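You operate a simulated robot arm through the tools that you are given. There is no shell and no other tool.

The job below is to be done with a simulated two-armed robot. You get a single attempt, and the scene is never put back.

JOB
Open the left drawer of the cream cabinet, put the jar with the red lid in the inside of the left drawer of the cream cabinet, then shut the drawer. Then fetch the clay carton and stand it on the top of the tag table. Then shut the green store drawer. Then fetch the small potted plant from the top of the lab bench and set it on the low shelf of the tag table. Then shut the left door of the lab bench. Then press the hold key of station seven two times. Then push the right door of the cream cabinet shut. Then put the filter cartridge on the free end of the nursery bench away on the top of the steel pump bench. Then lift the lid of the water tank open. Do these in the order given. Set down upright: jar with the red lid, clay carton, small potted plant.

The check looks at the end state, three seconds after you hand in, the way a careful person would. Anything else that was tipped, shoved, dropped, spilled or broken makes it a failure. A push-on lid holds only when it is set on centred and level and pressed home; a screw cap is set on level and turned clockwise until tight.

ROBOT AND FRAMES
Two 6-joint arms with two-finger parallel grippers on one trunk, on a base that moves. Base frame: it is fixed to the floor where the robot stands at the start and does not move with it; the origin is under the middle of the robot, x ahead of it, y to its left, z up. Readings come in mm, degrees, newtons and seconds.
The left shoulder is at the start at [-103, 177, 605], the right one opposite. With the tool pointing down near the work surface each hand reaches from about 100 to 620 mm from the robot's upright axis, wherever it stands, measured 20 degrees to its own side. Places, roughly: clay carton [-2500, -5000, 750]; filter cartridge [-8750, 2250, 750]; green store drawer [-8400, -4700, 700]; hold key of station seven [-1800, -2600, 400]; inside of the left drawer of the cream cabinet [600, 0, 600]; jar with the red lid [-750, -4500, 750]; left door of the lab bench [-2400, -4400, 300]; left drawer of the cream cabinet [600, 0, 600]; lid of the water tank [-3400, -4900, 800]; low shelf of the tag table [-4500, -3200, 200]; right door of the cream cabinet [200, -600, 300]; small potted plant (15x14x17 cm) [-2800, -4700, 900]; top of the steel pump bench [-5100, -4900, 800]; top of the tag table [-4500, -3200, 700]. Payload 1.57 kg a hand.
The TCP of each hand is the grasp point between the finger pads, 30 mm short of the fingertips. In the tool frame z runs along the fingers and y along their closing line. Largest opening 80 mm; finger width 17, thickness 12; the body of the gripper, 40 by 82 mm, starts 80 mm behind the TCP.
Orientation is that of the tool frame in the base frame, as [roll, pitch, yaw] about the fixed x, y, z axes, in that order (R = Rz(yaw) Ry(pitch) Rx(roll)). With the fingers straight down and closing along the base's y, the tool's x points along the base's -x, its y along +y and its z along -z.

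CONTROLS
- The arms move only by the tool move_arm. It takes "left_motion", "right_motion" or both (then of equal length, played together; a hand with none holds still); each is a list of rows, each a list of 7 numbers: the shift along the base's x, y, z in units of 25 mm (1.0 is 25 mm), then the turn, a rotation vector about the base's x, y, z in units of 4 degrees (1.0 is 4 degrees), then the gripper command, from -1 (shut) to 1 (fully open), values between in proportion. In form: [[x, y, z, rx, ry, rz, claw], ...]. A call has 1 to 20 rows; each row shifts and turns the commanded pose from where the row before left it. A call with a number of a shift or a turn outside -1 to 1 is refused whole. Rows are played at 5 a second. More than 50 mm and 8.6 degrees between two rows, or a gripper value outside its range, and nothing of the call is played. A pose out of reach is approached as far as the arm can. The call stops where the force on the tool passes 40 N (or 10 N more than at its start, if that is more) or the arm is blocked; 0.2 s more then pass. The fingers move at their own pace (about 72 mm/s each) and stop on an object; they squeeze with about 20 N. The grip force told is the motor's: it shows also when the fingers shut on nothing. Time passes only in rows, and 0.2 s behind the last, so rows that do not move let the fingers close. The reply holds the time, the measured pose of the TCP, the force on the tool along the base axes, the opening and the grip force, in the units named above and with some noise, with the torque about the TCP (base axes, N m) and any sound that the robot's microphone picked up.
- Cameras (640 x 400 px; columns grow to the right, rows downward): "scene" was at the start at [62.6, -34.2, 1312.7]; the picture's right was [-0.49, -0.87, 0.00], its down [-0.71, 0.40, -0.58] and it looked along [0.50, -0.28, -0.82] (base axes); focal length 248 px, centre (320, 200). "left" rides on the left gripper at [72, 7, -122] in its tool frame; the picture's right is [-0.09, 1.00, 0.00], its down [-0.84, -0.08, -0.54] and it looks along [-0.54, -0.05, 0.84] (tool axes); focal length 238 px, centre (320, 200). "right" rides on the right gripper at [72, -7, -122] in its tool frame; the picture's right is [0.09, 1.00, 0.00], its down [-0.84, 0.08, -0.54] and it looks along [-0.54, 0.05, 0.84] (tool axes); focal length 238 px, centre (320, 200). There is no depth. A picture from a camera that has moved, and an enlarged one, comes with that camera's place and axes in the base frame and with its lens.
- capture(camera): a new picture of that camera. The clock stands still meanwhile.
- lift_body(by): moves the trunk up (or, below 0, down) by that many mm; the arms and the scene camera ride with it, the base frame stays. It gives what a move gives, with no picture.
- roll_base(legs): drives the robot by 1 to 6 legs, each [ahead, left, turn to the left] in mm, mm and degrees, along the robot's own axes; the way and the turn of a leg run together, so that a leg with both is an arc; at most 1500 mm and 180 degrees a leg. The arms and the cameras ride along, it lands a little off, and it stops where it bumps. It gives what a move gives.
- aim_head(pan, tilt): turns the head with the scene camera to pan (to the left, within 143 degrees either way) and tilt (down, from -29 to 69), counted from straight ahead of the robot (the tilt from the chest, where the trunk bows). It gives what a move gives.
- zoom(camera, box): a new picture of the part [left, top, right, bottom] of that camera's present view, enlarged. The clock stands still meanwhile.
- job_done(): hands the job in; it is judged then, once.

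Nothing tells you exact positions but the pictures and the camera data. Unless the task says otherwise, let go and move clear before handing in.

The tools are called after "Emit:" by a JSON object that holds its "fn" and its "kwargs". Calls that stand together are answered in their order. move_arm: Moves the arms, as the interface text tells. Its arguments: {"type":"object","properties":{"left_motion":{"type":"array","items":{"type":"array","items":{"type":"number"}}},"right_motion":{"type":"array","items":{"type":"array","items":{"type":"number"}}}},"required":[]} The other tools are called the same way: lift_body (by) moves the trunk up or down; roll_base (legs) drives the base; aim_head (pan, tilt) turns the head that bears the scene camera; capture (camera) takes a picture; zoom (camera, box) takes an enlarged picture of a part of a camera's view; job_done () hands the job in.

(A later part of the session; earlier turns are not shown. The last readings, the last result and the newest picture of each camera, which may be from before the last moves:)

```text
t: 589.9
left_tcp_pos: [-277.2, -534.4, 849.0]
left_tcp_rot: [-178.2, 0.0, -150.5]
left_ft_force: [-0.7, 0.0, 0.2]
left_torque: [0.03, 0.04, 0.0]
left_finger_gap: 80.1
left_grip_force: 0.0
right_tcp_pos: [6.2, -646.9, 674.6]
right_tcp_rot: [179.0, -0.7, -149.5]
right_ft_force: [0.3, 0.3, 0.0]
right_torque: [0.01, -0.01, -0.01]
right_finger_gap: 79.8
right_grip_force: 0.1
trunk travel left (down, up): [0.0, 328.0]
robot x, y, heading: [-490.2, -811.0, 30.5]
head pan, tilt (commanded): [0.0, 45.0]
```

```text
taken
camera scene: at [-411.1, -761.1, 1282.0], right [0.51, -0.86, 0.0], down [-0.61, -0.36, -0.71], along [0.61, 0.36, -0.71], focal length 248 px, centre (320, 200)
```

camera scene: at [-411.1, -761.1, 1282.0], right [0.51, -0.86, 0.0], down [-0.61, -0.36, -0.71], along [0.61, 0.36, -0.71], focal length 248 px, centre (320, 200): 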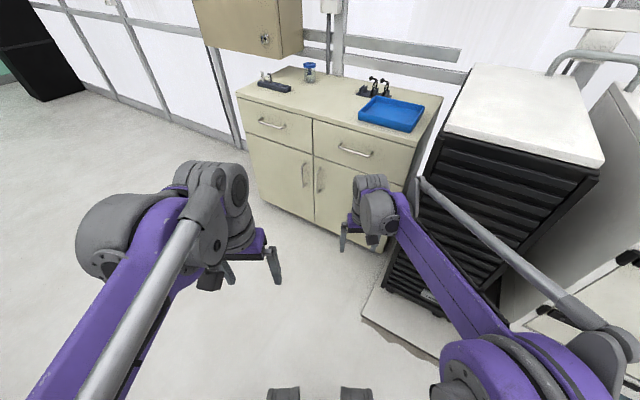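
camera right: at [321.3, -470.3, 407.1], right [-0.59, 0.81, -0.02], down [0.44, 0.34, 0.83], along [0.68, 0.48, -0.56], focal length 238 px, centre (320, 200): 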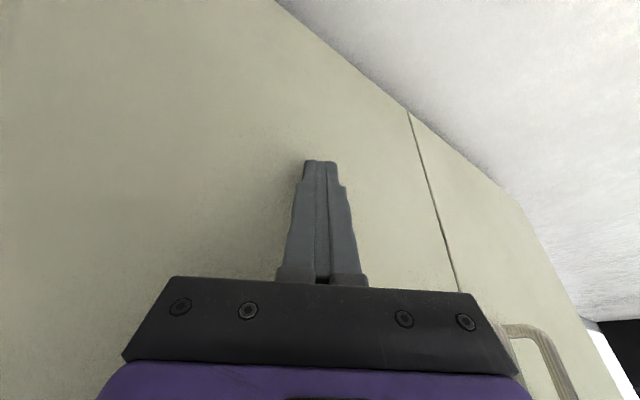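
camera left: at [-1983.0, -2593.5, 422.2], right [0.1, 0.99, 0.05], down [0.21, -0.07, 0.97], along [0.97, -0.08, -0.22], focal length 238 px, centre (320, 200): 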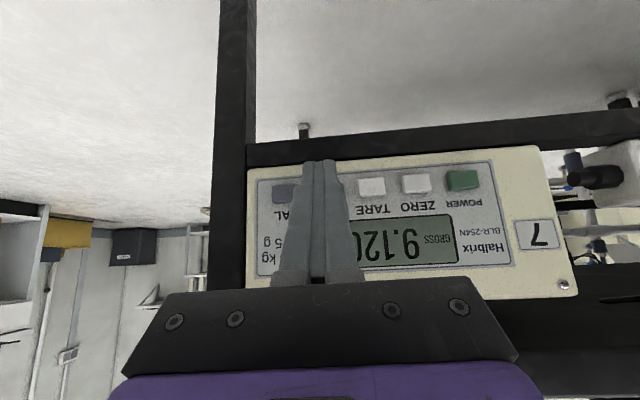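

Both cabinet doors are flush. I'll tuck the right hand, raise the trunk somewhat, and head back down the aisle and west.

Emit:
{"fn": "move_arm", "kwargs": {"right_motion": [[-0.9, -0.53, 0.6, 0, 0, 0, 1], [-0.9, -0.53, 0.6, 0, 0, 0, 1], [-0.9, -0.53, 0.6, 0, 0, 0, 1], [-0.9, -0.53, 0.6, 0, 0, 0, 1], [-0.9, -0.53, 0.6, 0, 0, 0, 1], [0, 0, 0.6, 0, 0, 0, 1]]}}

Emit:
{"fn": "lift_body", "kwargs": {"by": 120}}

Emit:
{"fn": "roll_base", "kwargs": {"legs": [[0, 0, -120], [1300, -60, 0]]}}

Emit:
{"fn": "roll_base", "kwargs": {"legs": [[900, -150, 0], [700, -250, 0]]}}

```text
t: 591.3
left_tcp_pos: [-276.7, -533.6, 850.1]
left_tcp_rot: [-178.3, 0.0, -150.7]
left_ft_force: [-0.2, -0.8, 0.4]
left_torque: [-0.03, 0.01, 0.0]
left_finger_gap: 80.0
left_grip_force: 0.0
right_tcp_pos: [-106.1, -713.4, 766.8]
right_tcp_rot: [179.1, -0.8, -149.5]
right_ft_force: [-0.7, 0.5, 0.0]
right_torque: [0.0, 0.01, 0.02]
right_finger_gap: 80.0
right_grip_force: 0.1
trunk travel left (down, up): [0.0, 328.0]
robot x, y, heading: [-488.7, -810.1, 30.9]
head pan, tilt (commanded): [0.0, 45.0]
```

```text
t: 592.8
left_tcp_pos: [-278.0, -533.6, 971.1]
left_tcp_rot: [-178.3, 0.0, -150.5]
left_ft_force: [0.1, 0.0, 1.0]
left_torque: [0.03, -0.01, 0.0]
left_finger_gap: 80.2
left_grip_force: 0.1
right_tcp_pos: [-106.7, -710.6, 884.0]
right_tcp_rot: [179.1, -0.8, -149.5]
right_ft_force: [-0.8, -0.9, 0.9]
right_torque: [-0.01, 0.0, 0.01]
right_finger_gap: 80.0
right_grip_force: 0.0
trunk travel left (down, up): [-120.0, 208.0]
robot x, y, heading: [-490.6, -808.2, 30.7]
head pan, tilt (commanded): [0.0, 45.0]
```

```text
t: 604.3
left_tcp_pos: [-312.7, -2418.7, 970.6]
left_tcp_rot: [-178.2, 0.0, 93.2]
left_ft_force: [0.8, -0.6, 0.0]
left_torque: [0.0, 0.0, -0.01]
left_finger_gap: 79.9
left_grip_force: 0.1
right_tcp_pos: [-548.2, -2494.4, 884.7]
right_tcp_rot: [179.2, -0.8, 94.3]
right_ft_force: [-0.7, 0.4, 0.3]
right_torque: [0.0, 0.0, -0.03]
right_finger_gap: 79.7
right_grip_force: 0.1
trunk travel left (down, up): [-120.0, 208.0]
robot x, y, heading: [-469.1, -2105.1, -85.6]
head pan, tilt (commanded): [0.0, 45.0]
```

```text
t: 612.6
left_tcp_pos: [-584.4, -4030.0, 969.7]
left_tcp_rot: [-178.2, 0.0, 93.3]
left_ft_force: [0.7, 0.0, -0.2]
left_torque: [0.0, -0.01, 0.02]
left_finger_gap: 79.9
left_grip_force: 0.0
right_tcp_pos: [-820.0, -4105.5, 883.5]
right_tcp_rot: [179.1, -0.8, 94.4]
right_ft_force: [0.1, -0.9, -0.4]
right_torque: [-0.01, 0.01, -0.04]
right_finger_gap: 80.2
right_grip_force: 0.1
trunk travel left (down, up): [-120.0, 208.0]
robot x, y, heading: [-740.9, -3713.6, -85.6]
head pan, tilt (commanded): [0.0, 45.0]
```

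I'm past the mop. Now I'll turn west and drive along the lab walkway.

Emit:
{"fn": "roll_base", "kwargs": {"legs": [[0, 0, -94], [1400, 60, 0], [1400, 100, 0]]}}

Emit:
{"fn": "roll_base", "kwargs": {"legs": [[1300, 20, 0]]}}

Emit:
{"fn": "aim_head", "kwargs": {"pan": -60, "tilt": 15}}

Emit:
{"fn": "capture", "kwargs": {"camera": "scene"}}

```text
t: 630.4
left_tcp_pos: [-3916.4, -4043.5, 969.7]
left_tcp_rot: [-178.3, 0.1, -0.5]
left_ft_force: [0.2, -0.2, 0.0]
left_torque: [-0.02, 0.01, -0.03]
left_finger_gap: 79.7
left_grip_force: 0.1
right_tcp_pos: [-3976.4, -3804.3, 883.9]
right_tcp_rot: [179.1, -0.7, 0.6]
right_ft_force: [0.0, 0.5, 0.2]
right_torque: [0.0, -0.01, 0.03]
right_finger_gap: 80.2
right_grip_force: 0.1
trunk travel left (down, up): [-120.0, 208.0]
robot x, y, heading: [-3594.7, -3911.2, -179.4]
head pan, tilt (commanded): [0.0, 45.0]
```

```text
t: 636.9
left_tcp_pos: [-5189.6, -4094.4, 969.7]
left_tcp_rot: [-178.3, 0.0, 0.5]
left_ft_force: [-0.1, 0.5, 1.2]
left_torque: [0.04, 0.01, 0.0]
left_finger_gap: 79.8
left_grip_force: 0.0
right_tcp_pos: [-5253.7, -3856.9, 884.5]
right_tcp_rot: [179.1, -0.7, 1.5]
right_ft_force: [-0.6, 0.4, -0.1]
right_torque: [-0.02, 0.01, 0.0]
right_finger_gap: 80.0
right_grip_force: 0.1
trunk travel left (down, up): [-120.0, 208.0]
robot x, y, heading: [-4868.3, -3956.5, -178.4]
head pan, tilt (commanded): [0.0, 45.0]
```

```text
t: 638.1
left_tcp_pos: [-5189.6, -4094.5, 971.1]
left_tcp_rot: [-178.3, 0.0, 0.4]
left_ft_force: [0.8, -0.4, -1.6]
left_torque: [-0.02, 0.01, 0.0]
left_finger_gap: 80.2
left_grip_force: 0.1
right_tcp_pos: [-5254.4, -3856.3, 884.4]
right_tcp_rot: [179.1, -0.9, 1.5]
right_ft_force: [0.2, -0.2, -0.4]
right_torque: [0.01, 0.0, 0.0]
right_finger_gap: 80.0
right_grip_force: 0.0
trunk travel left (down, up): [-120.0, 208.0]
robot x, y, heading: [-4865.1, -3957.5, -178.4]
head pan, tilt (commanded): [-60.0, 15.0]
```

```text
taken
camera scene: at [-4892.3, -3875.5, 1450.2], right [0.85, 0.53, 0.0], down [0.14, -0.22, -0.97], along [-0.51, 0.82, -0.26], focal length 248 px, centre (320, 200)
```

scene: 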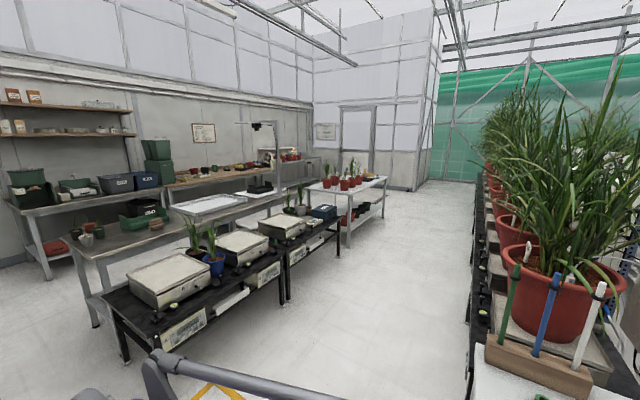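

A corridor runs north between the black scale tables and the station rows. The cartridge should be in the direction near the far bench end; I'll zoom there.

Emit:
{"fn": "zoom", "kwargs": {"camera": "scene", "box": [220, 100, 420, 240]}}

Emit:
{"fn": "aim_head", "kwargs": {"pan": -85, "tilt": 15}}

Emit:
{"fn": "capture", "kwargs": {"camera": "scene"}}

```text
2.86 times, centred on (320, 170) of scene
camera zoom: at [-4892.3, -3875.5, 1450.2], right [0.85, 0.53, 0.0], down [0.14, -0.22, -0.97], along [-0.51, 0.82, -0.26], focal length 709 px, centre (320, 286)
```

zoom: 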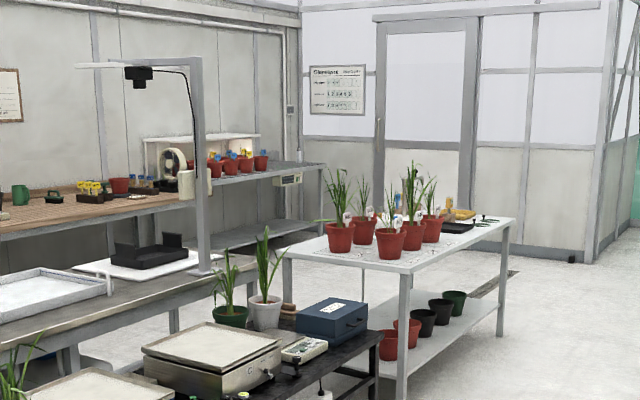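

```text
t: 639.0
left_tcp_pos: [-5190.0, -4093.6, 969.6]
left_tcp_rot: [-178.2, 0.1, 0.5]
left_ft_force: [0.6, -0.1, 0.3]
left_torque: [0.01, -0.03, 0.0]
left_finger_gap: 80.0
left_grip_force: 0.1
right_tcp_pos: [-5253.4, -3856.8, 885.4]
right_tcp_rot: [179.1, -0.9, 1.5]
right_ft_force: [-0.2, -0.6, 0.0]
right_torque: [-0.02, 0.0, -0.01]
right_finger_gap: 80.1
right_grip_force: 0.0
trunk travel left (down, up): [-120.0, 208.0]
robot x, y, heading: [-4869.8, -3958.5, -178.6]
head pan, tilt (commanded): [-85.0, 15.0]
```

```text
taken
camera scene: at [-4854.1, -3862.3, 1450.2], right [0.99, 0.12, 0.0], down [0.03, -0.26, -0.97], along [-0.11, 0.96, -0.26], focal length 248 px, centre (320, 200)
```

scene: 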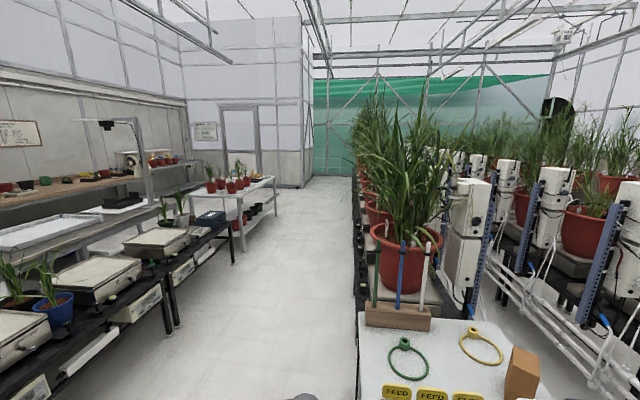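

The far end of the west-wall bench is near [-8550, 2000], matching the cartridge's place. I'll go up the corridor at x≈-5475 to look closer.

Emit:
{"fn": "roll_base", "kwargs": {"legs": [[600, 0, 0], [0, 0, -91.4]]}}

Emit:
{"fn": "roll_base", "kwargs": {"legs": [[1400, 0, 0], [1400, 0, 0]]}}

Emit:
{"fn": "aim_head", "kwargs": {"pan": 25, "tilt": 15}}

Emit:
{"fn": "capture", "kwargs": {"camera": "scene"}}

```text
t: 646.2
left_tcp_pos: [-5582.4, -3653.7, 969.7]
left_tcp_rot: [-178.3, 0.1, -90.3]
left_ft_force: [0.7, 0.7, -0.2]
left_torque: [0.03, -0.05, -0.03]
left_finger_gap: 79.7
left_grip_force: 0.1
right_tcp_pos: [-5343.0, -3591.1, 885.0]
right_tcp_rot: [179.1, -0.8, -89.3]
right_ft_force: [0.1, -0.1, -0.1]
right_torque: [-0.01, -0.03, -0.02]
right_finger_gap: 80.3
right_grip_force: 0.1
trunk travel left (down, up): [-120.0, 208.0]
robot x, y, heading: [-5448.7, -3975.6, 91.0]
head pan, tilt (commanded): [-85.0, 15.0]
```

```text
t: 659.8
left_tcp_pos: [-5699.5, -852.6, 969.7]
left_tcp_rot: [-178.4, 0.0, -87.7]
left_ft_force: [0.2, -0.2, 0.7]
left_torque: [0.0, -0.01, -0.01]
left_finger_gap: 79.7
left_grip_force: 0.0
right_tcp_pos: [-5464.0, -782.5, 884.2]
right_tcp_rot: [179.1, -0.7, -86.9]
right_ft_force: [0.3, 0.6, -0.1]
right_torque: [-0.01, -0.03, 0.03]
right_finger_gap: 80.2
right_grip_force: 0.0
trunk travel left (down, up): [-120.0, 208.0]
robot x, y, heading: [-5552.0, -1165.7, 93.4]
head pan, tilt (commanded): [-85.0, 15.0]
```

```text
t: 661.7
left_tcp_pos: [-5699.7, -852.9, 970.3]
left_tcp_rot: [-178.4, 0.0, -87.7]
left_ft_force: [-0.1, 0.9, -0.6]
left_torque: [-0.01, -0.01, 0.0]
left_finger_gap: 80.0
left_grip_force: 0.0
right_tcp_pos: [-5464.9, -780.8, 884.9]
right_tcp_rot: [179.1, -0.8, -86.7]
right_ft_force: [-0.8, 0.0, -0.7]
right_torque: [-0.03, 0.02, 0.03]
right_finger_gap: 79.7
right_grip_force: 0.2
trunk travel left (down, up): [-120.0, 208.0]
robot x, y, heading: [-5551.3, -1168.8, 93.2]
head pan, tilt (commanded): [25.0, 15.0]
```

```text
taken
camera scene: at [-5594.5, -1109.8, 1450.2], right [0.88, 0.47, 0.0], down [0.12, -0.23, -0.97], along [-0.46, 0.85, -0.26], focal length 248 px, centre (320, 200)
```

scene: 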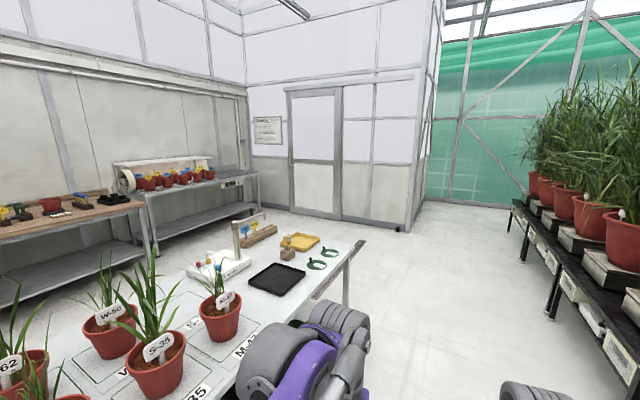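

Emit:
{"fn": "zoom", "kwargs": {"camera": "scene", "box": [90, 130, 290, 255]}}

```text
3.20 times, centred on (190, 192) of scene
camera zoom: at [-5594.5, -1109.8, 1450.2], right [0.88, 0.47, 0.0], down [0.12, -0.23, -0.97], along [-0.46, 0.85, -0.26], focal length 794 px, centre (736, 224)
```

zoom: 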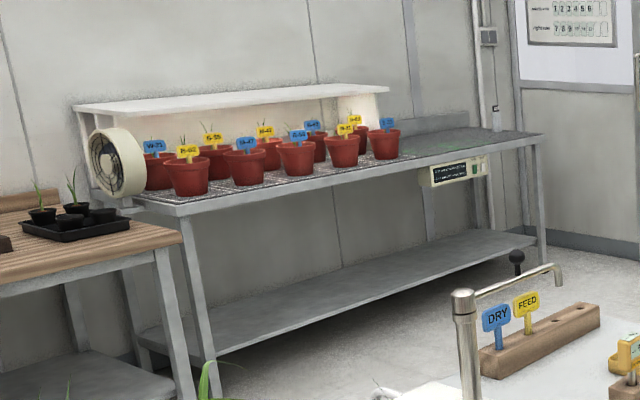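

The nursery bench's free far end carries a small white cylinder — the filter cartridge — near [-8850, 2130]. I'll drive around the white table to it.

Emit:
{"fn": "roll_base", "kwargs": {"legs": [[1300, -60, -3], [1000, 0, 0]]}}

Emit:
{"fn": "roll_base", "kwargs": {"legs": [[0, 0, 90], [1300, -350, 0]]}}

Emit:
{"fn": "aim_head", "kwargs": {"pan": 0, "tilt": 15}}

Emit:
{"fn": "capture", "kwargs": {"camera": "scene"}}

```text
t: 673.2
left_tcp_pos: [-5602.4, 1497.4, 969.3]
left_tcp_rot: [-178.3, 0.0, -92.7]
left_ft_force: [0.2, -0.1, -0.4]
left_torque: [-0.04, 0.0, 0.03]
left_finger_gap: 80.1
left_grip_force: 0.1
right_tcp_pos: [-5360.8, 1549.0, 884.4]
right_tcp_rot: [179.1, -0.8, -91.6]
right_ft_force: [0.3, -1.0, 0.1]
right_torque: [0.03, 0.01, 0.01]
right_finger_gap: 80.0
right_grip_force: 0.0
trunk travel left (down, up): [-120.0, 208.0]
robot x, y, heading: [-5481.6, 1171.0, 88.5]
head pan, tilt (commanded): [25.0, 15.0]
```

```text
t: 683.8
left_tcp_pos: [-7132.0, 1451.5, 971.0]
left_tcp_rot: [-178.2, 0.0, -3.2]
left_ft_force: [-0.2, -1.1, 0.6]
left_torque: [0.0, -0.02, -0.01]
left_finger_gap: 80.0
left_grip_force: 0.0
right_tcp_pos: [-7181.3, 1693.2, 883.6]
right_tcp_rot: [179.2, -0.8, -2.0]
right_ft_force: [-0.2, -0.3, -0.4]
right_torque: [0.0, 0.01, -0.04]
right_finger_gap: 80.1
right_grip_force: 0.0
trunk travel left (down, up): [-120.0, 208.0]
robot x, y, heading: [-6803.5, 1570.3, 178.1]
head pan, tilt (commanded): [25.0, 15.0]
```

```text
t: 684.7
left_tcp_pos: [-7131.5, 1453.5, 970.3]
left_tcp_rot: [-178.4, -0.1, -3.0]
left_ft_force: [0.2, -0.3, 0.0]
left_torque: [0.0, 0.02, 0.0]
left_finger_gap: 80.0
left_grip_force: 0.1
right_tcp_pos: [-7180.8, 1694.2, 883.7]
right_tcp_rot: [179.2, -0.9, -2.0]
right_ft_force: [0.2, -0.6, 0.2]
right_torque: [0.02, 0.01, -0.03]
right_finger_gap: 80.1
right_grip_force: 0.0
trunk travel left (down, up): [-120.0, 208.0]
robot x, y, heading: [-6804.0, 1569.6, 178.3]
head pan, tilt (commanded): [0.0, 15.0]
```

```text
taken
camera scene: at [-6870.9, 1573.5, 1450.2], right [0.03, 1.0, 0.0], down [0.26, -0.01, -0.97], along [-0.97, 0.03, -0.26], focal length 248 px, centre (320, 200)
```

scene: 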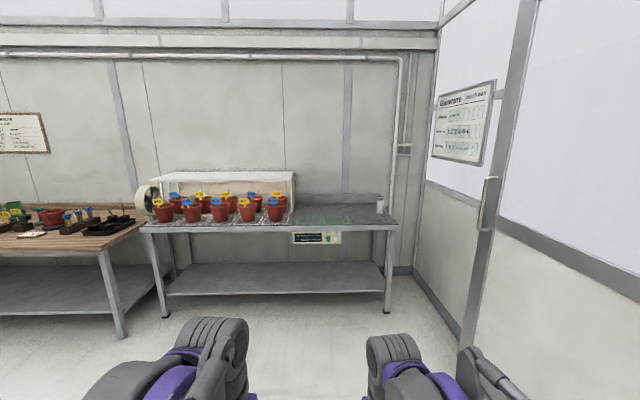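

Emit:
{"fn": "zoom", "kwargs": {"camera": "scene", "box": [280, 170, 440, 270]}}

Emit:
{"fn": "roll_base", "kwargs": {"legs": [[900, -400, 1.5]]}}

Emit:
{"fn": "aim_head", "kwargs": {"pan": -15, "tilt": 25}}

Emit:
{"fn": "capture", "kwargs": {"camera": "scene"}}

```text
4.00 times, centred on (360, 220) of scene
camera zoom: at [-6870.9, 1573.5, 1450.2], right [0.03, 1.0, 0.0], down [0.26, -0.01, -0.97], along [-0.97, 0.03, -0.26], focal length 993 px, centre (160, 120)
```

zoom: 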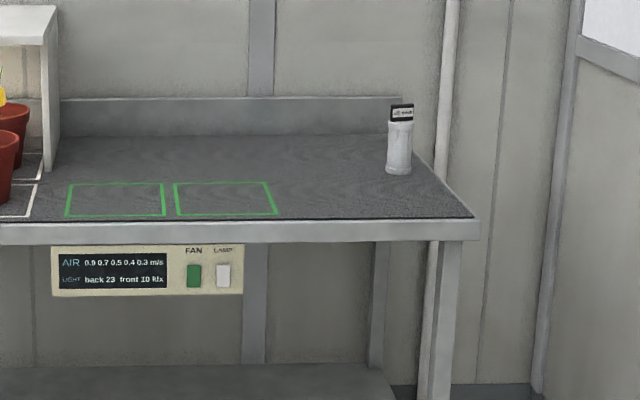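

```text
t: 689.8
left_tcp_pos: [-8007.5, 1848.3, 969.4]
left_tcp_rot: [-178.3, 0.0, -1.2]
left_ft_force: [0.2, -0.2, 0.9]
left_torque: [-0.01, -0.02, -0.02]
left_finger_gap: 80.2
left_grip_force: 0.0
right_tcp_pos: [-8063.0, 2087.1, 884.9]
right_tcp_rot: [179.0, -0.8, -0.2]
right_ft_force: [-0.4, -0.3, -0.5]
right_torque: [0.01, 0.0, 0.01]
right_finger_gap: 80.0
right_grip_force: 0.0
trunk travel left (down, up): [-120.0, 208.0]
robot x, y, heading: [-7684.4, 1977.1, 179.8]
head pan, tilt (commanded): [0.0, 15.0]
```

```text
t: 690.5
left_tcp_pos: [-8006.8, 1848.6, 969.9]
left_tcp_rot: [-178.3, 0.1, -1.3]
left_ft_force: [0.1, -0.6, 1.4]
left_torque: [0.03, -0.03, 0.01]
left_finger_gap: 80.0
left_grip_force: 0.1
right_tcp_pos: [-8063.5, 2087.3, 884.1]
right_tcp_rot: [179.0, -0.8, -0.2]
right_ft_force: [-0.3, 0.4, -0.8]
right_torque: [-0.01, 0.01, -0.02]
right_finger_gap: 79.9
right_grip_force: 0.0
trunk travel left (down, up): [-120.0, 208.0]
robot x, y, heading: [-7689.7, 1974.5, 180.1]
head pan, tilt (commanded): [-15.0, 25.0]
```

```text
taken
camera scene: at [-7744.9, 2000.7, 1434.0], right [0.26, 0.97, 0.0], down [0.41, -0.11, -0.91], along [-0.88, 0.24, -0.42], focal length 248 px, centre (320, 200)
```

scene: 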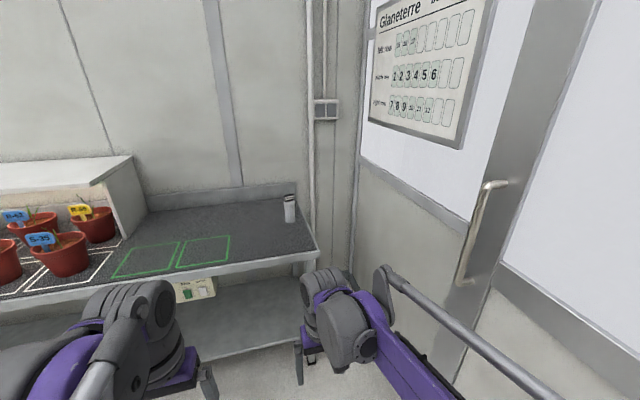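

The cartridge is an upright cylinder about 58 mm wide and 148 mm tall at [-8854, 2138, 795]. I'll raise the trunk a bit and approach so the right hand can take it from above.

Emit:
{"fn": "lift_body", "kwargs": {"by": 130}}

Emit:
{"fn": "roll_base", "kwargs": {"legs": [[400, -30, 0]]}}

Emit:
{"fn": "roll_base", "kwargs": {"legs": [[130, 0, 0]]}}

Emit:
{"fn": "aim_head", "kwargs": {"pan": -20, "tilt": 45}}

Emit:
{"fn": "capture", "kwargs": {"camera": "scene"}}

Emit:
{"fn": "capture", "kwargs": {"camera": "right"}}

```text
t: 692.1
left_tcp_pos: [-8006.3, 1848.9, 1100.6]
left_tcp_rot: [-178.3, 0.1, -1.2]
left_ft_force: [0.2, -0.1, -1.0]
left_torque: [-0.02, 0.01, 0.02]
left_finger_gap: 80.0
left_grip_force: 0.1
right_tcp_pos: [-8062.9, 2087.7, 1014.2]
right_tcp_rot: [179.1, -0.8, -0.1]
right_ft_force: [-0.3, 0.4, -0.1]
right_torque: [-0.01, 0.02, -0.03]
right_finger_gap: 79.9
right_grip_force: 0.1
trunk travel left (down, up): [-250.0, 78.0]
robot x, y, heading: [-7680.5, 1974.0, 179.9]
head pan, tilt (commanded): [-15.0, 25.0]
```

```text
t: 694.5
left_tcp_pos: [-8391.2, 1874.3, 1099.9]
left_tcp_rot: [-178.4, 0.0, -0.8]
left_ft_force: [0.5, 0.4, 0.3]
left_torque: [-0.04, -0.02, -0.01]
left_finger_gap: 80.2
left_grip_force: 0.1
right_tcp_pos: [-8451.2, 2113.2, 1014.4]
right_tcp_rot: [179.1, -0.8, 0.4]
right_ft_force: [-1.1, -0.2, -0.4]
right_torque: [0.01, 0.0, 0.01]
right_finger_gap: 80.0
right_grip_force: 0.0
trunk travel left (down, up): [-250.0, 78.0]
robot x, y, heading: [-8072.7, 2003.9, -179.4]
head pan, tilt (commanded): [-15.0, 25.0]
```

```text
t: 695.8
left_tcp_pos: [-8516.8, 1874.3, 1099.2]
left_tcp_rot: [-178.2, 0.1, -0.8]
left_ft_force: [-0.4, 0.8, -0.4]
left_torque: [0.0, 0.01, 0.03]
left_finger_gap: 79.8
left_grip_force: 0.0
right_tcp_pos: [-8574.8, 2113.4, 1012.9]
right_tcp_rot: [179.1, -0.8, 0.3]
right_ft_force: [-0.4, 0.3, 0.2]
right_torque: [-0.02, 0.0, 0.04]
right_finger_gap: 80.0
right_grip_force: 0.1
trunk travel left (down, up): [-250.0, 78.0]
robot x, y, heading: [-8196.6, 2003.1, -179.7]
head pan, tilt (commanded): [-15.0, 25.0]
```

```text
t: 696.6
left_tcp_pos: [-8518.2, 1874.5, 1100.5]
left_tcp_rot: [-178.3, -0.1, -0.9]
left_ft_force: [0.4, 0.9, -0.3]
left_torque: [0.0, 0.01, 0.0]
left_finger_gap: 80.0
left_grip_force: 0.1
right_tcp_pos: [-8575.5, 2113.4, 1014.2]
right_tcp_rot: [179.2, -0.8, 0.2]
right_ft_force: [-0.6, 0.0, -0.3]
right_torque: [0.04, -0.01, 0.01]
right_finger_gap: 80.2
right_grip_force: 0.1
trunk travel left (down, up): [-250.0, 78.0]
robot x, y, heading: [-8195.3, 2007.9, -179.6]
head pan, tilt (commanded): [-20.0, 45.0]
```

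```text
taken
camera scene: at [-8229.7, 2032.7, 1532.9], right [0.34, 0.94, 0.0], down [0.67, -0.24, -0.71], along [-0.67, 0.24, -0.71], focal length 248 px, centre (320, 200)
```

scene: 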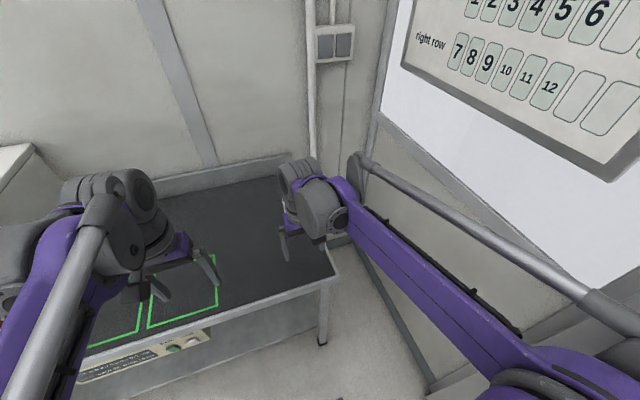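

```text
taken
camera right: at [-8504.9, 2122.7, 1137.8], right [0.1, -1.0, 0.02], down [-0.84, -0.07, 0.53], along [-0.53, -0.06, -0.85], focal length 238 px, centre (320, 200)
```

right: 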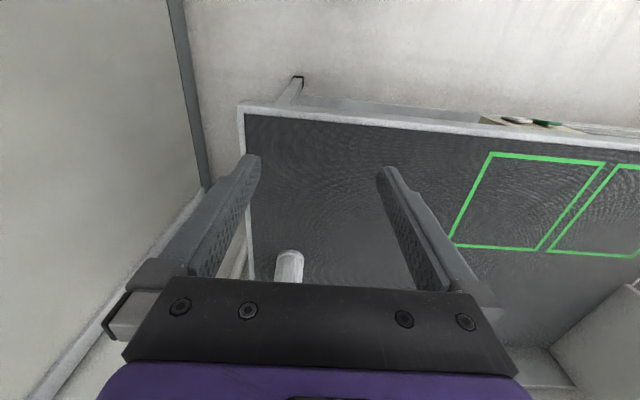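

The cartridge is a bit further back, centre near [-8873, 2143]. I'll move in 40 mm and extend the right hand over it.

Emit:
{"fn": "roll_base", "kwargs": {"legs": [[40, 0, -0.4]]}}

Emit:
{"fn": "move_arm", "kwargs": {"right_motion": [[-0.85, 0.09, 0, 0, 0, 0, 1], [-0.85, 0.09, 0, 0, 0, 0, 1], [-0.85, 0.09, 0, 0, 0, 0, 1], [-0.85, 0.09, 0, 0, 0, 0, 1], [-0.85, 0.09, 0, 0, 0, 0, 1], [-0.85, 0.09, 0, 0, 0, 0, 1], [-0.85, 0.09, 0, 0, 0, 0, 1], [-0.85, 0.09, 0, 0, 0, 0, 1], [-0.85, 0.09, 0, 0, 0, 0, 1], [-0.85, 0.09, 0, 0, 0, 0, 1], [0, 0, 0, 0, 0, 0, 1]]}}

Emit:
{"fn": "capture", "kwargs": {"camera": "right"}}

Emit:
{"fn": "capture", "kwargs": {"camera": "scene"}}

```text
t: 697.5
left_tcp_pos: [-8557.0, 1874.9, 1100.3]
left_tcp_rot: [-178.3, 0.0, -1.3]
left_ft_force: [0.3, 0.3, -0.3]
left_torque: [0.0, -0.03, -0.01]
left_finger_gap: 80.0
left_grip_force: 0.0
right_tcp_pos: [-8613.5, 2115.8, 1014.5]
right_tcp_rot: [179.1, -0.8, -0.2]
right_ft_force: [-1.0, 0.5, -0.1]
right_torque: [0.01, -0.03, -0.01]
right_finger_gap: 79.9
right_grip_force: 0.0
trunk travel left (down, up): [-250.0, 78.0]
robot x, y, heading: [-8235.2, 2002.7, 180.2]
head pan, tilt (commanded): [-20.0, 45.0]
```

```text
t: 699.9
left_tcp_pos: [-8556.5, 1875.5, 1100.6]
left_tcp_rot: [-178.4, 0.0, -1.2]
left_ft_force: [0.0, -0.1, -0.4]
left_torque: [0.0, 0.01, 0.01]
left_finger_gap: 80.1
left_grip_force: 0.1
right_tcp_pos: [-8825.6, 2138.2, 1014.5]
right_tcp_rot: [179.1, -0.8, -0.1]
right_ft_force: [0.0, 0.0, 0.7]
right_torque: [0.02, 0.0, 0.01]
right_finger_gap: 80.1
right_grip_force: 0.0
trunk travel left (down, up): [-250.0, 78.0]
robot x, y, heading: [-8232.9, 2003.3, 180.1]
head pan, tilt (commanded): [-20.0, 45.0]
```

```text
taken
camera right: at [-8754.8, 2148.7, 1138.3], right [0.09, -1.0, 0.02], down [-0.84, -0.07, 0.53], along [-0.53, -0.06, -0.85], focal length 238 px, centre (320, 200)
```

right: 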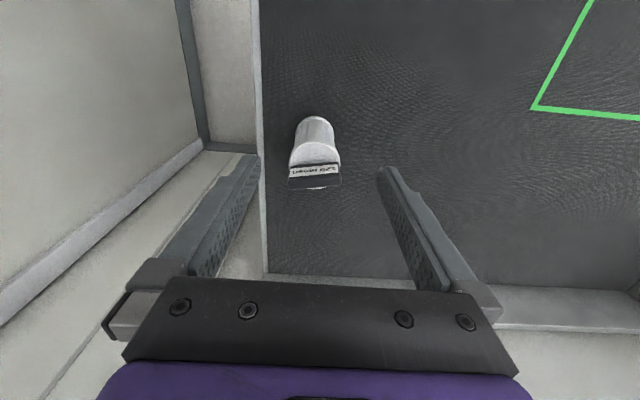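

```text
taken
camera scene: at [-8268.3, 2032.8, 1532.8], right [0.34, 0.94, 0.0], down [0.66, -0.24, -0.71], along [-0.66, 0.24, -0.71], focal length 248 px, centre (320, 200)
```

scene: 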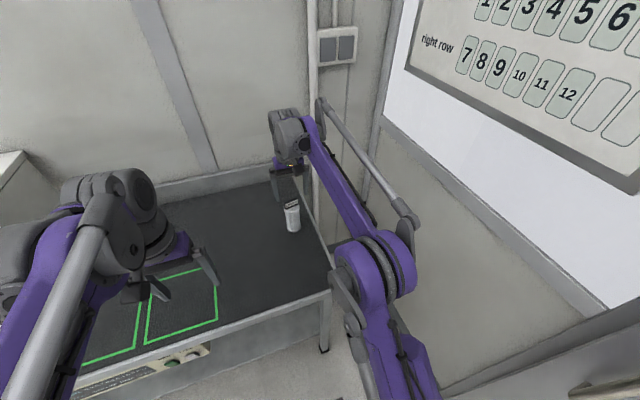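

The cartridge is 26 mm further on. I'll centre over it and lower around it, then close.

Emit:
{"fn": "move_arm", "kwargs": {"right_motion": [[-0.52, 0.1, 0, 0, 0, 0, 1], [-0.52, 0.1, 0, 0, 0, 0, 1], [0, 0, -0.6, 0, 0, 0, 1], [0, 0, -0.6, 0, 0, 0, 1], [0, 0, 0, 0, 0, 0, 1]]}}

Emit:
{"fn": "capture", "kwargs": {"camera": "right"}}

```text
t: 701.1
left_tcp_pos: [-8556.2, 1875.5, 1100.6]
left_tcp_rot: [-178.3, 0.0, -1.2]
left_ft_force: [0.5, 0.6, -0.3]
left_torque: [-0.03, -0.01, 0.0]
left_finger_gap: 79.8
left_grip_force: 0.1
right_tcp_pos: [-8853.3, 2140.8, 985.1]
right_tcp_rot: [179.0, -0.9, -0.1]
right_ft_force: [0.4, 0.2, 0.0]
right_torque: [0.03, 0.0, -0.01]
right_finger_gap: 80.0
right_grip_force: 0.0
trunk travel left (down, up): [-250.0, 78.0]
robot x, y, heading: [-8233.1, 2001.0, 179.9]
head pan, tilt (commanded): [-20.0, 45.0]
```

```text
taken
camera right: at [-8781.2, 2150.9, 1108.2], right [0.09, -1.0, 0.02], down [-0.84, -0.07, 0.53], along [-0.53, -0.06, -0.85], focal length 238 px, centre (320, 200)
```

right: 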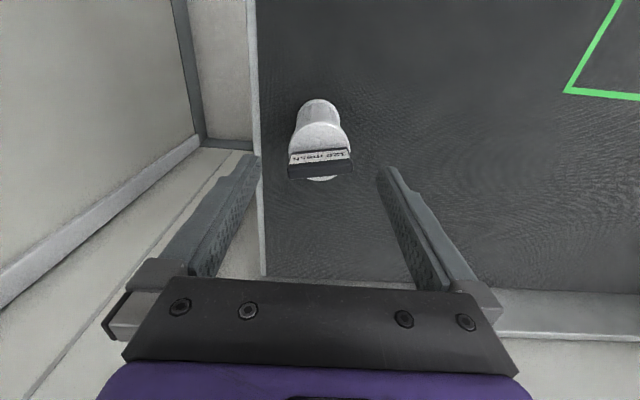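

Emit:
{"fn": "move_arm", "kwargs": {"right_motion": [[0, 0.03, -0.7, 0, 0, 0, 1], [0, 0, -0.7, 0, 0, 0, 1], [0, 0, -0.7, 0, 0, 0, 1], [0, 0, -0.7, 0, 0, 0, 1], [0, 0, -0.7, 0, 0, 0, 1], [0, 0, 0, 0, 0, 0, 1], [0, 0, 0, 0, 0, 0, 0.2], [0, 0, 0, 0, 0, 0, -1], [0, 0, 0, 0, 0, 0, -1], [0, 0, 0, 0, 0, 0, -1]]}}

Emit:
{"fn": "capture", "kwargs": {"camera": "right"}}

```text
t: 703.3
left_tcp_pos: [-8556.4, 1875.7, 1099.7]
left_tcp_rot: [-178.2, 0.0, -1.2]
left_ft_force: [0.7, 0.0, -0.1]
left_torque: [-0.03, 0.0, -0.03]
left_finger_gap: 79.9
left_grip_force: 0.0
right_tcp_pos: [-8854.6, 2143.7, 896.5]
right_tcp_rot: [179.1, -0.7, -0.2]
right_ft_force: [0.0, 0.2, 0.4]
right_torque: [-0.02, -0.03, 0.01]
right_finger_gap: 52.5
right_grip_force: 20.3
trunk travel left (down, up): [-250.0, 78.0]
robot x, y, heading: [-8233.8, 2004.9, 180.0]
head pan, tilt (commanded): [-20.0, 45.0]
```

```text
taken
camera right: at [-8783.4, 2153.1, 1020.4], right [0.09, -1.0, 0.02], down [-0.84, -0.07, 0.53], along [-0.53, -0.06, -0.85], focal length 238 px, centre (320, 200)
```

right: 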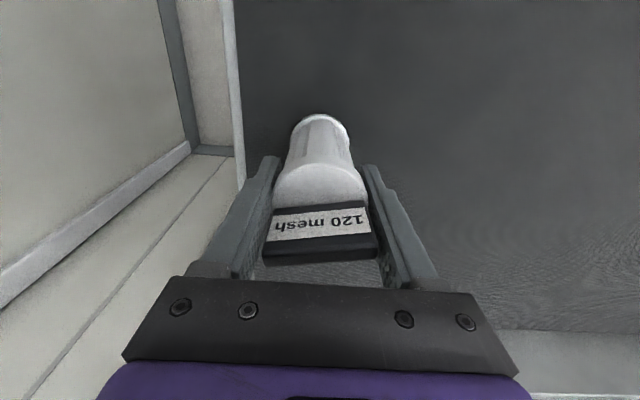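

Gripped at 52.5 mm ("120 mesh" on its cap). I'll lift it and draw it back.

Emit:
{"fn": "move_arm", "kwargs": {"right_motion": [[0, 0, 0.3, 0, 0, 0, -1], [0, 0, 0.6, 0, 0, 0, -1], [0, 0, 0.8, 0, 0, 0, -1], [0, 0, 0.8, 0, 0, 0, -1], [0.8, 0, 0.4, 0, 0, 0, -1], [0.9, 0, 0, 0, 0, 0, -1], [0.9, 0, 0, 0, 0, 0, -1], [0.9, 0, 0, 0, 0, 0, -1], [0.9, 0, 0, 0, 0, 0, -1], [0.9, 0, 0, 0, 0, 0, -1], [0.9, 0, 0, 0, 0, 0, -1], [0.9, 0, 0, 0, 0, 0, -1], [0.9, 0, 0, 0, 0, 0, -1], [0.9, 0, 0, 0, 0, 0, -1]]}}

Emit:
{"fn": "roll_base", "kwargs": {"legs": [[-600, 0, 0]]}}

Emit:
{"fn": "capture", "kwargs": {"camera": "right"}}

Emit:
{"fn": "capture", "kwargs": {"camera": "scene"}}

```text
t: 706.3
left_tcp_pos: [-8556.9, 1875.1, 1100.4]
left_tcp_rot: [-178.4, 0.0, -1.2]
left_ft_force: [-0.3, -0.5, -0.1]
left_torque: [0.02, 0.01, 0.01]
left_finger_gap: 79.9
left_grip_force: 0.1
right_tcp_pos: [-8628.6, 2144.2, 969.6]
right_tcp_rot: [179.1, -0.8, -0.1]
right_ft_force: [0.1, 0.3, -1.9]
right_torque: [-0.03, -0.01, 0.0]
right_finger_gap: 52.3
right_grip_force: 19.9
trunk travel left (down, up): [-250.0, 78.0]
robot x, y, heading: [-8234.2, 2004.6, 180.0]
head pan, tilt (commanded): [-20.0, 45.0]
```

```text
t: 709.7
left_tcp_pos: [-7952.7, 1874.2, 1100.9]
left_tcp_rot: [-178.3, 0.0, -0.1]
left_ft_force: [-0.3, 0.7, 0.3]
left_torque: [-0.01, 0.02, 0.0]
left_finger_gap: 80.0
left_grip_force: 0.0
right_tcp_pos: [-8031.0, 2142.1, 968.6]
right_tcp_rot: [179.2, -0.8, 1.1]
right_ft_force: [0.6, -0.2, -0.9]
right_torque: [0.02, -0.01, 0.01]
right_finger_gap: 52.4
right_grip_force: 20.5
trunk travel left (down, up): [-250.0, 78.0]
robot x, y, heading: [-7631.7, 2011.5, -179.0]
head pan, tilt (commanded): [-20.0, 45.0]
```

```text
taken
camera right: at [-7959.9, 2152.6, 1092.9], right [0.11, -0.99, 0.02], down [-0.84, -0.08, 0.53], along [-0.53, -0.07, -0.85], focal length 238 px, centre (320, 200)
```

right: 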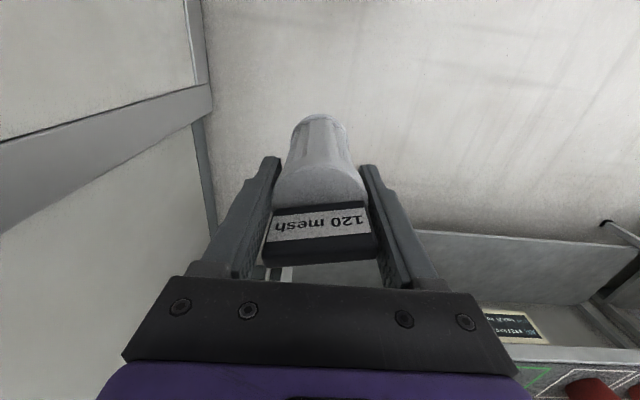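

```text
taken
camera scene: at [-7667.4, 2037.8, 1532.8], right [0.32, 0.95, 0.0], down [0.67, -0.23, -0.71], along [-0.67, 0.23, -0.71], focal length 248 px, centre (320, 200)
```

scene: 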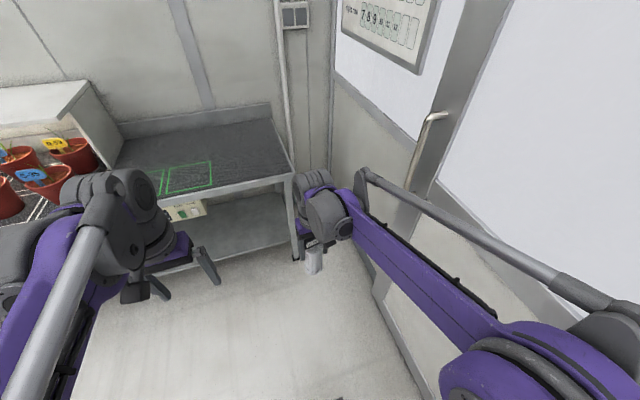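

The cartridge hangs upright in the right hand. I'll back out east, then turn south down the corridor.

Emit:
{"fn": "roll_base", "kwargs": {"legs": [[-1100, 400, -1], [-1000, 400, 0]]}}

Emit:
{"fn": "roll_base", "kwargs": {"legs": [[0, 0, 90]]}}

Emit:
{"fn": "aim_head", "kwargs": {"pan": 0, "tilt": 20}}

Emit:
{"fn": "capture", "kwargs": {"camera": "scene"}}

```text
t: 720.9
left_tcp_pos: [-5841.3, 1102.4, 1100.2]
left_tcp_rot: [-178.3, 0.1, -1.9]
left_ft_force: [-0.9, -0.1, -0.4]
left_torque: [0.0, -0.03, -0.01]
left_finger_gap: 79.9
left_grip_force: 0.0
right_tcp_pos: [-5912.0, 1371.4, 969.7]
right_tcp_rot: [179.1, -0.8, -0.7]
right_ft_force: [0.6, 0.2, -1.2]
right_torque: [0.01, -0.04, -0.03]
right_finger_gap: 52.4
right_grip_force: 19.9
trunk travel left (down, up): [-250.0, 78.0]
robot x, y, heading: [-5519.7, 1230.3, 179.1]
head pan, tilt (commanded): [-20.0, 45.0]
```

```text
t: 725.1
left_tcp_pos: [-5383.9, 906.1, 1099.7]
left_tcp_rot: [-178.3, 0.1, 89.7]
left_ft_force: [-0.4, -0.5, -0.6]
left_torque: [0.0, -0.01, -0.02]
left_finger_gap: 80.0
left_grip_force: 0.0
right_tcp_pos: [-5650.9, 829.3, 969.3]
right_tcp_rot: [179.1, -0.8, 90.6]
right_ft_force: [0.0, 0.8, -1.0]
right_torque: [0.04, 0.0, 0.02]
right_finger_gap: 52.4
right_grip_force: 19.8
trunk travel left (down, up): [-250.0, 78.0]
robot x, y, heading: [-5522.2, 1225.0, -89.3]
head pan, tilt (commanded): [-20.0, 45.0]
```

```text
t: 726.0
left_tcp_pos: [-5384.6, 906.8, 1100.5]
left_tcp_rot: [-178.4, 0.1, 89.8]
left_ft_force: [-0.2, -0.8, 0.3]
left_torque: [0.0, 0.04, -0.03]
left_finger_gap: 80.1
left_grip_force: 0.2
right_tcp_pos: [-5651.4, 829.0, 969.4]
right_tcp_rot: [179.1, -0.8, 90.7]
right_ft_force: [-0.1, 0.7, -1.3]
right_torque: [0.02, 0.0, -0.03]
right_finger_gap: 52.6
right_grip_force: 20.3
trunk travel left (down, up): [-250.0, 78.0]
robot x, y, heading: [-5515.9, 1230.8, -89.1]
head pan, tilt (commanded): [0.0, 20.0]
```

```text
taken
camera scene: at [-5515.0, 1175.6, 1571.4], right [-1.0, -0.01, 0.0], down [0.0, 0.34, -0.94], along [0.01, -0.94, -0.34], focal length 248 px, centre (320, 200)
```

scene: 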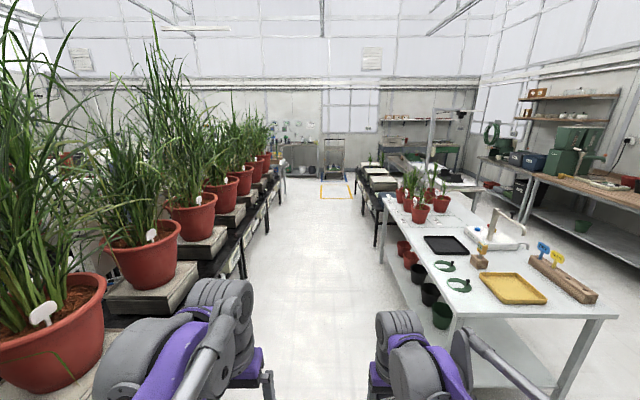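

The corridor south is clear. I'll drive down it in stages, checking heading.

Emit:
{"fn": "roll_base", "kwargs": {"legs": [[1400, 20, 0], [1300, 20, 0]]}}

Emit:
{"fn": "capture", "kwargs": {"camera": "scene"}}

```text
t: 739.2
left_tcp_pos: [-5190.6, -1796.8, 1100.1]
left_tcp_rot: [-178.2, 0.0, 91.7]
left_ft_force: [0.4, 0.0, -0.4]
left_torque: [-0.03, 0.0, 0.0]
left_finger_gap: 79.9
left_grip_force: 0.1
right_tcp_pos: [-5454.0, -1883.9, 969.6]
right_tcp_rot: [179.1, -0.8, 92.7]
right_ft_force: [0.4, -0.6, -1.5]
right_torque: [0.01, 0.0, -0.02]
right_finger_gap: 52.5
right_grip_force: 20.0
trunk travel left (down, up): [-250.0, 78.0]
robot x, y, heading: [-5332.2, -1479.7, -87.2]
head pan, tilt (commanded): [0.0, 20.0]
```

```text
taken
camera scene: at [-5329.5, -1532.8, 1571.4], right [-1.0, -0.05, 0.0], down [-0.02, 0.34, -0.94], along [0.05, -0.94, -0.34], focal length 248 px, centre (320, 200)
```

scene: 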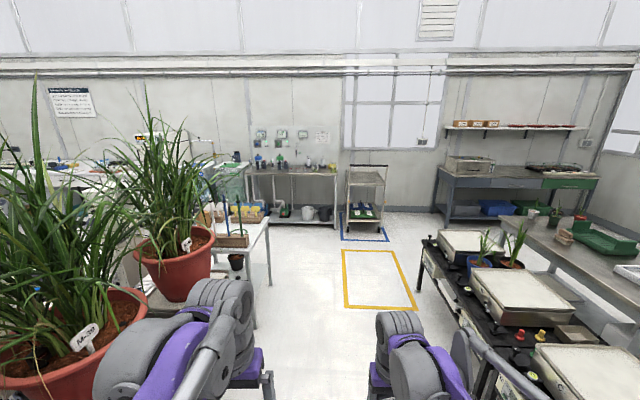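

I've drifted a bit toward the plants; I'll correct right and go on to the walkway before the pump bench.

Emit:
{"fn": "roll_base", "kwargs": {"legs": [[150, -130, -3], [1300, 0, 0]]}}

Emit:
{"fn": "roll_base", "kwargs": {"legs": [[950, 0, 0]]}}

Emit:
{"fn": "aim_head", "kwargs": {"pan": 15, "tilt": 30}}

Emit:
{"fn": "capture", "kwargs": {"camera": "scene"}}

```text
t: 747.0
left_tcp_pos: [-5328.8, -3243.5, 1100.0]
left_tcp_rot: [-178.2, 0.0, 88.9]
left_ft_force: [-0.5, -0.7, -0.4]
left_torque: [-0.01, 0.0, 0.0]
left_finger_gap: 80.2
left_grip_force: 0.0
right_tcp_pos: [-5598.4, -3316.0, 969.5]
right_tcp_rot: [179.1, -0.7, 90.1]
right_ft_force: [0.2, 0.1, -1.2]
right_torque: [0.04, -0.01, 0.01]
right_finger_gap: 52.2
right_grip_force: 20.2
trunk travel left (down, up): [-250.0, 78.0]
robot x, y, heading: [-5459.9, -2923.8, -89.8]
head pan, tilt (commanded): [0.0, 20.0]
```

```text
t: 752.0
left_tcp_pos: [-5331.8, -4202.2, 1099.5]
left_tcp_rot: [-178.4, 0.0, 88.6]
left_ft_force: [0.0, -0.2, -0.2]
left_torque: [0.03, 0.03, -0.02]
left_finger_gap: 80.0
left_grip_force: 0.0
right_tcp_pos: [-5600.2, -4272.9, 969.9]
right_tcp_rot: [179.1, -0.8, 89.8]
right_ft_force: [-0.3, 0.7, -1.5]
right_torque: [0.0, -0.01, -0.01]
right_finger_gap: 52.4
right_grip_force: 19.7
trunk travel left (down, up): [-250.0, 78.0]
robot x, y, heading: [-5459.4, -3877.9, -90.2]
head pan, tilt (commanded): [0.0, 20.0]
```

```text
t: 752.8
left_tcp_pos: [-5332.7, -4202.0, 1099.7]
left_tcp_rot: [-178.3, 0.0, 88.7]
left_ft_force: [0.5, -0.4, 0.1]
left_torque: [-0.01, 0.0, 0.02]
left_finger_gap: 80.0
left_grip_force: 0.1
right_tcp_pos: [-5601.2, -4274.6, 969.5]
right_tcp_rot: [179.1, -0.8, 89.7]
right_ft_force: [0.5, 1.0, -0.8]
right_torque: [-0.03, -0.02, 0.03]
right_finger_gap: 52.2
right_grip_force: 20.2
trunk travel left (down, up): [-250.0, 78.0]
robot x, y, heading: [-5456.7, -3878.8, -90.3]
head pan, tilt (commanded): [15.0, 30.0]
```

```text
taken
camera scene: at [-5434.1, -3924.3, 1555.4], right [-0.97, -0.25, 0.0], down [-0.13, 0.48, -0.87], along [0.22, -0.84, -0.5], focal length 248 px, centre (320, 200)
```

scene: 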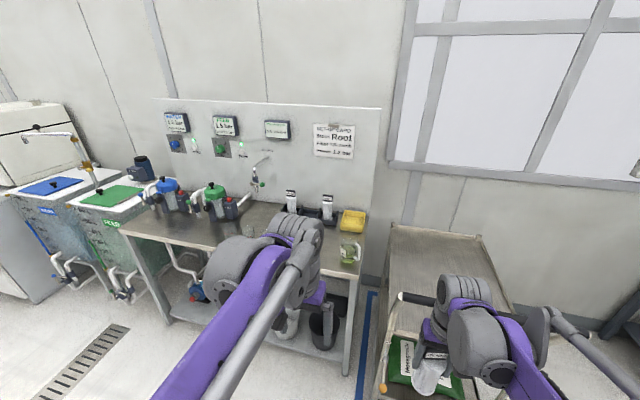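

I'm beside the pump bench, but the right hand is close to the trolley. I'll slide left in front of the bench and look at its top.

Emit:
{"fn": "roll_base", "kwargs": {"legs": [[0, 480, 0]]}}

Emit:
{"fn": "aim_head", "kwargs": {"pan": 0, "tilt": 40}}

Emit:
{"fn": "capture", "kwargs": {"camera": "scene"}}

Emit:
{"fn": "zoom", "kwargs": {"camera": "scene", "box": [160, 60, 480, 260]}}

```text
t: 757.6
left_tcp_pos: [-4847.6, -4202.3, 1100.3]
left_tcp_rot: [-178.3, -0.1, 88.9]
left_ft_force: [0.4, -0.4, 0.3]
left_torque: [-0.02, 0.02, 0.02]
left_finger_gap: 80.2
left_grip_force: 0.0
right_tcp_pos: [-5114.2, -4275.4, 969.3]
right_tcp_rot: [179.1, -0.8, 89.9]
right_ft_force: [-0.3, 0.7, -0.4]
right_torque: [0.0, 0.05, -0.03]
right_finger_gap: 52.4
right_grip_force: 20.2
trunk travel left (down, up): [-250.0, 78.0]
robot x, y, heading: [-4974.5, -3877.4, -90.0]
head pan, tilt (commanded): [15.0, 30.0]
```

```text
t: 758.3
left_tcp_pos: [-4847.3, -4201.1, 1099.5]
left_tcp_rot: [-178.3, 0.0, 88.9]
left_ft_force: [0.2, -0.7, 0.5]
left_torque: [-0.02, 0.02, 0.0]
left_finger_gap: 80.1
left_grip_force: 0.2
right_tcp_pos: [-5116.2, -4275.3, 969.3]
right_tcp_rot: [179.3, -0.8, 90.0]
right_ft_force: [0.6, 1.3, -1.5]
right_torque: [0.05, 0.0, -0.01]
right_finger_gap: 52.1
right_grip_force: 20.2
trunk travel left (down, up): [-250.0, 78.0]
robot x, y, heading: [-4976.4, -3878.5, -89.9]
head pan, tilt (commanded): [0.0, 40.0]
```

```text
taken
camera scene: at [-4974.8, -3922.3, 1540.1], right [-1.0, 0.0, 0.0], down [0.0, 0.64, -0.77], along [0.0, -0.77, -0.64], focal length 248 px, centre (320, 200)
```

scene: 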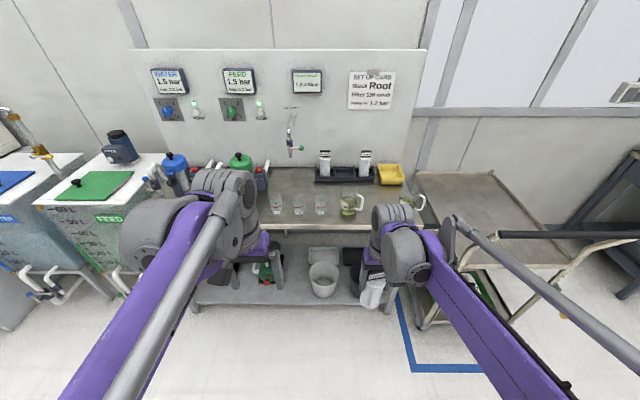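

```text
2.00 times, centred on (320, 160) of scene
camera zoom: at [-4974.8, -3922.3, 1540.1], right [-1.0, 0.0, 0.0], down [0.0, 0.64, -0.77], along [0.0, -0.77, -0.64], focal length 496 px, centre (320, 280)
```

zoom: 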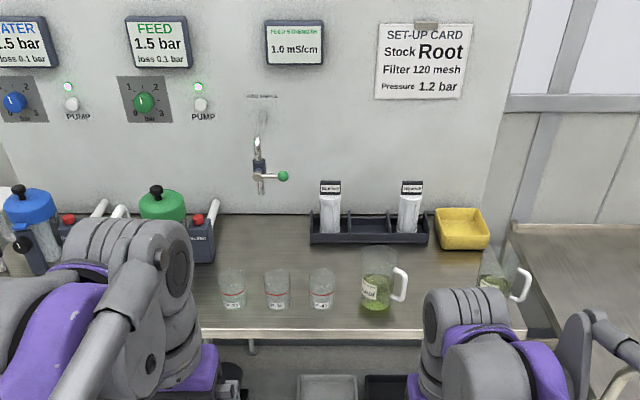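

The bench top has pumps on the left, beakers and jugs in front and a black filter rack at the back. A clear spot is around [-4870, -4870]; I'll raise the trunk fully for clearance and approach.

Emit:
{"fn": "lift_body", "kwargs": {"by": 75}}

Emit:
{"fn": "roll_base", "kwargs": {"legs": [[0, 180, 0], [300, 0, 0]]}}

Emit:
{"fn": "aim_head", "kwargs": {"pan": -10, "tilt": 50}}

Emit:
{"fn": "capture", "kwargs": {"camera": "scene"}}

Emit:
{"fn": "zoom", "kwargs": {"camera": "scene", "box": [180, 60, 460, 240]}}

```text
t: 759.5
left_tcp_pos: [-4847.3, -4200.3, 1175.5]
left_tcp_rot: [-178.4, -0.1, 89.0]
left_ft_force: [-0.2, -0.1, -0.6]
left_torque: [-0.03, 0.04, -0.02]
left_finger_gap: 80.0
left_grip_force: 0.1
right_tcp_pos: [-5115.3, -4274.2, 1044.7]
right_tcp_rot: [179.1, -0.8, 90.0]
right_ft_force: [1.1, 0.2, -0.8]
right_torque: [-0.02, 0.03, 0.02]
right_finger_gap: 52.5
right_grip_force: 20.2
trunk travel left (down, up): [-325.0, 3.0]
robot x, y, heading: [-4975.5, -3883.2, -90.0]
head pan, tilt (commanded): [0.0, 40.0]
```

```text
t: 763.4
left_tcp_pos: [-4664.2, -4502.8, 1174.3]
left_tcp_rot: [-178.3, 0.0, 88.9]
left_ft_force: [0.0, 0.2, -0.2]
left_torque: [-0.01, 0.04, 0.01]
left_finger_gap: 79.7
left_grip_force: 0.0
right_tcp_pos: [-4931.8, -4574.4, 1043.2]
right_tcp_rot: [179.1, -0.8, 89.9]
right_ft_force: [0.7, 0.4, -1.2]
right_torque: [-0.01, 0.01, 0.0]
right_finger_gap: 52.2
right_grip_force: 20.1
trunk travel left (down, up): [-325.0, 3.0]
robot x, y, heading: [-4789.1, -4180.8, -90.0]
head pan, tilt (commanded): [0.0, 40.0]
```

```text
t: 764.1
left_tcp_pos: [-4664.2, -4503.1, 1175.4]
left_tcp_rot: [-178.3, 0.0, 88.9]
left_ft_force: [0.2, -0.1, -0.5]
left_torque: [0.02, 0.01, -0.02]
left_finger_gap: 79.9
left_grip_force: 0.1
right_tcp_pos: [-4932.0, -4577.0, 1045.0]
right_tcp_rot: [179.1, -0.8, 90.1]
right_ft_force: [-0.6, -0.8, -1.6]
right_torque: [0.04, 0.03, 0.0]
right_finger_gap: 52.1
right_grip_force: 19.9
trunk travel left (down, up): [-325.0, 3.0]
robot x, y, heading: [-4794.3, -4182.2, -89.9]
head pan, tilt (commanded): [-10.0, 50.0]
```

```text
taken
camera scene: at [-4804.8, -4212.0, 1605.9], right [-0.99, 0.17, 0.0], down [0.13, 0.75, -0.64], along [-0.11, -0.63, -0.77], focal length 248 px, centre (320, 200)
```

scene: 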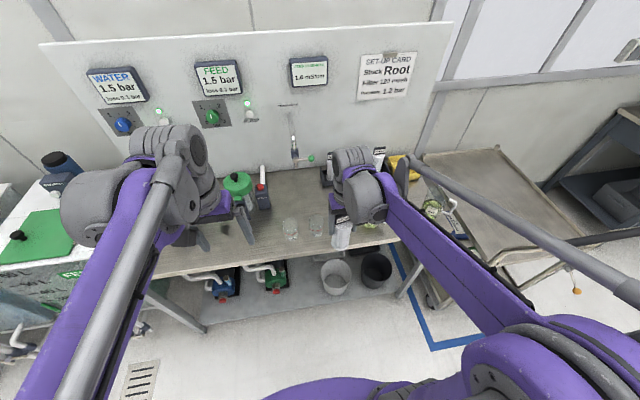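

```text
2.22 times, centred on (320, 150) of scene
camera zoom: at [-4804.8, -4212.0, 1605.9], right [-0.99, 0.17, 0.0], down [0.13, 0.75, -0.64], along [-0.11, -0.63, -0.77], focal length 552 px, centre (320, 311)
```

zoom: 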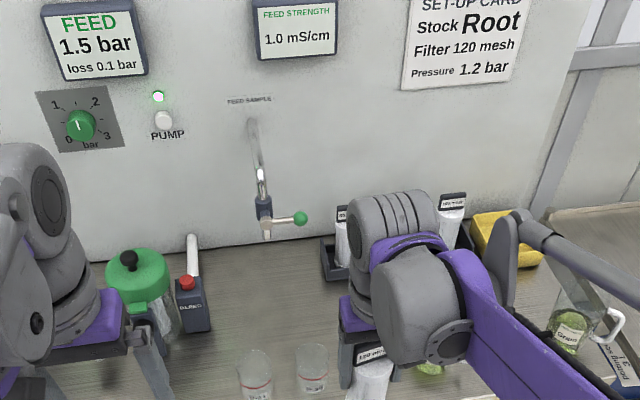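

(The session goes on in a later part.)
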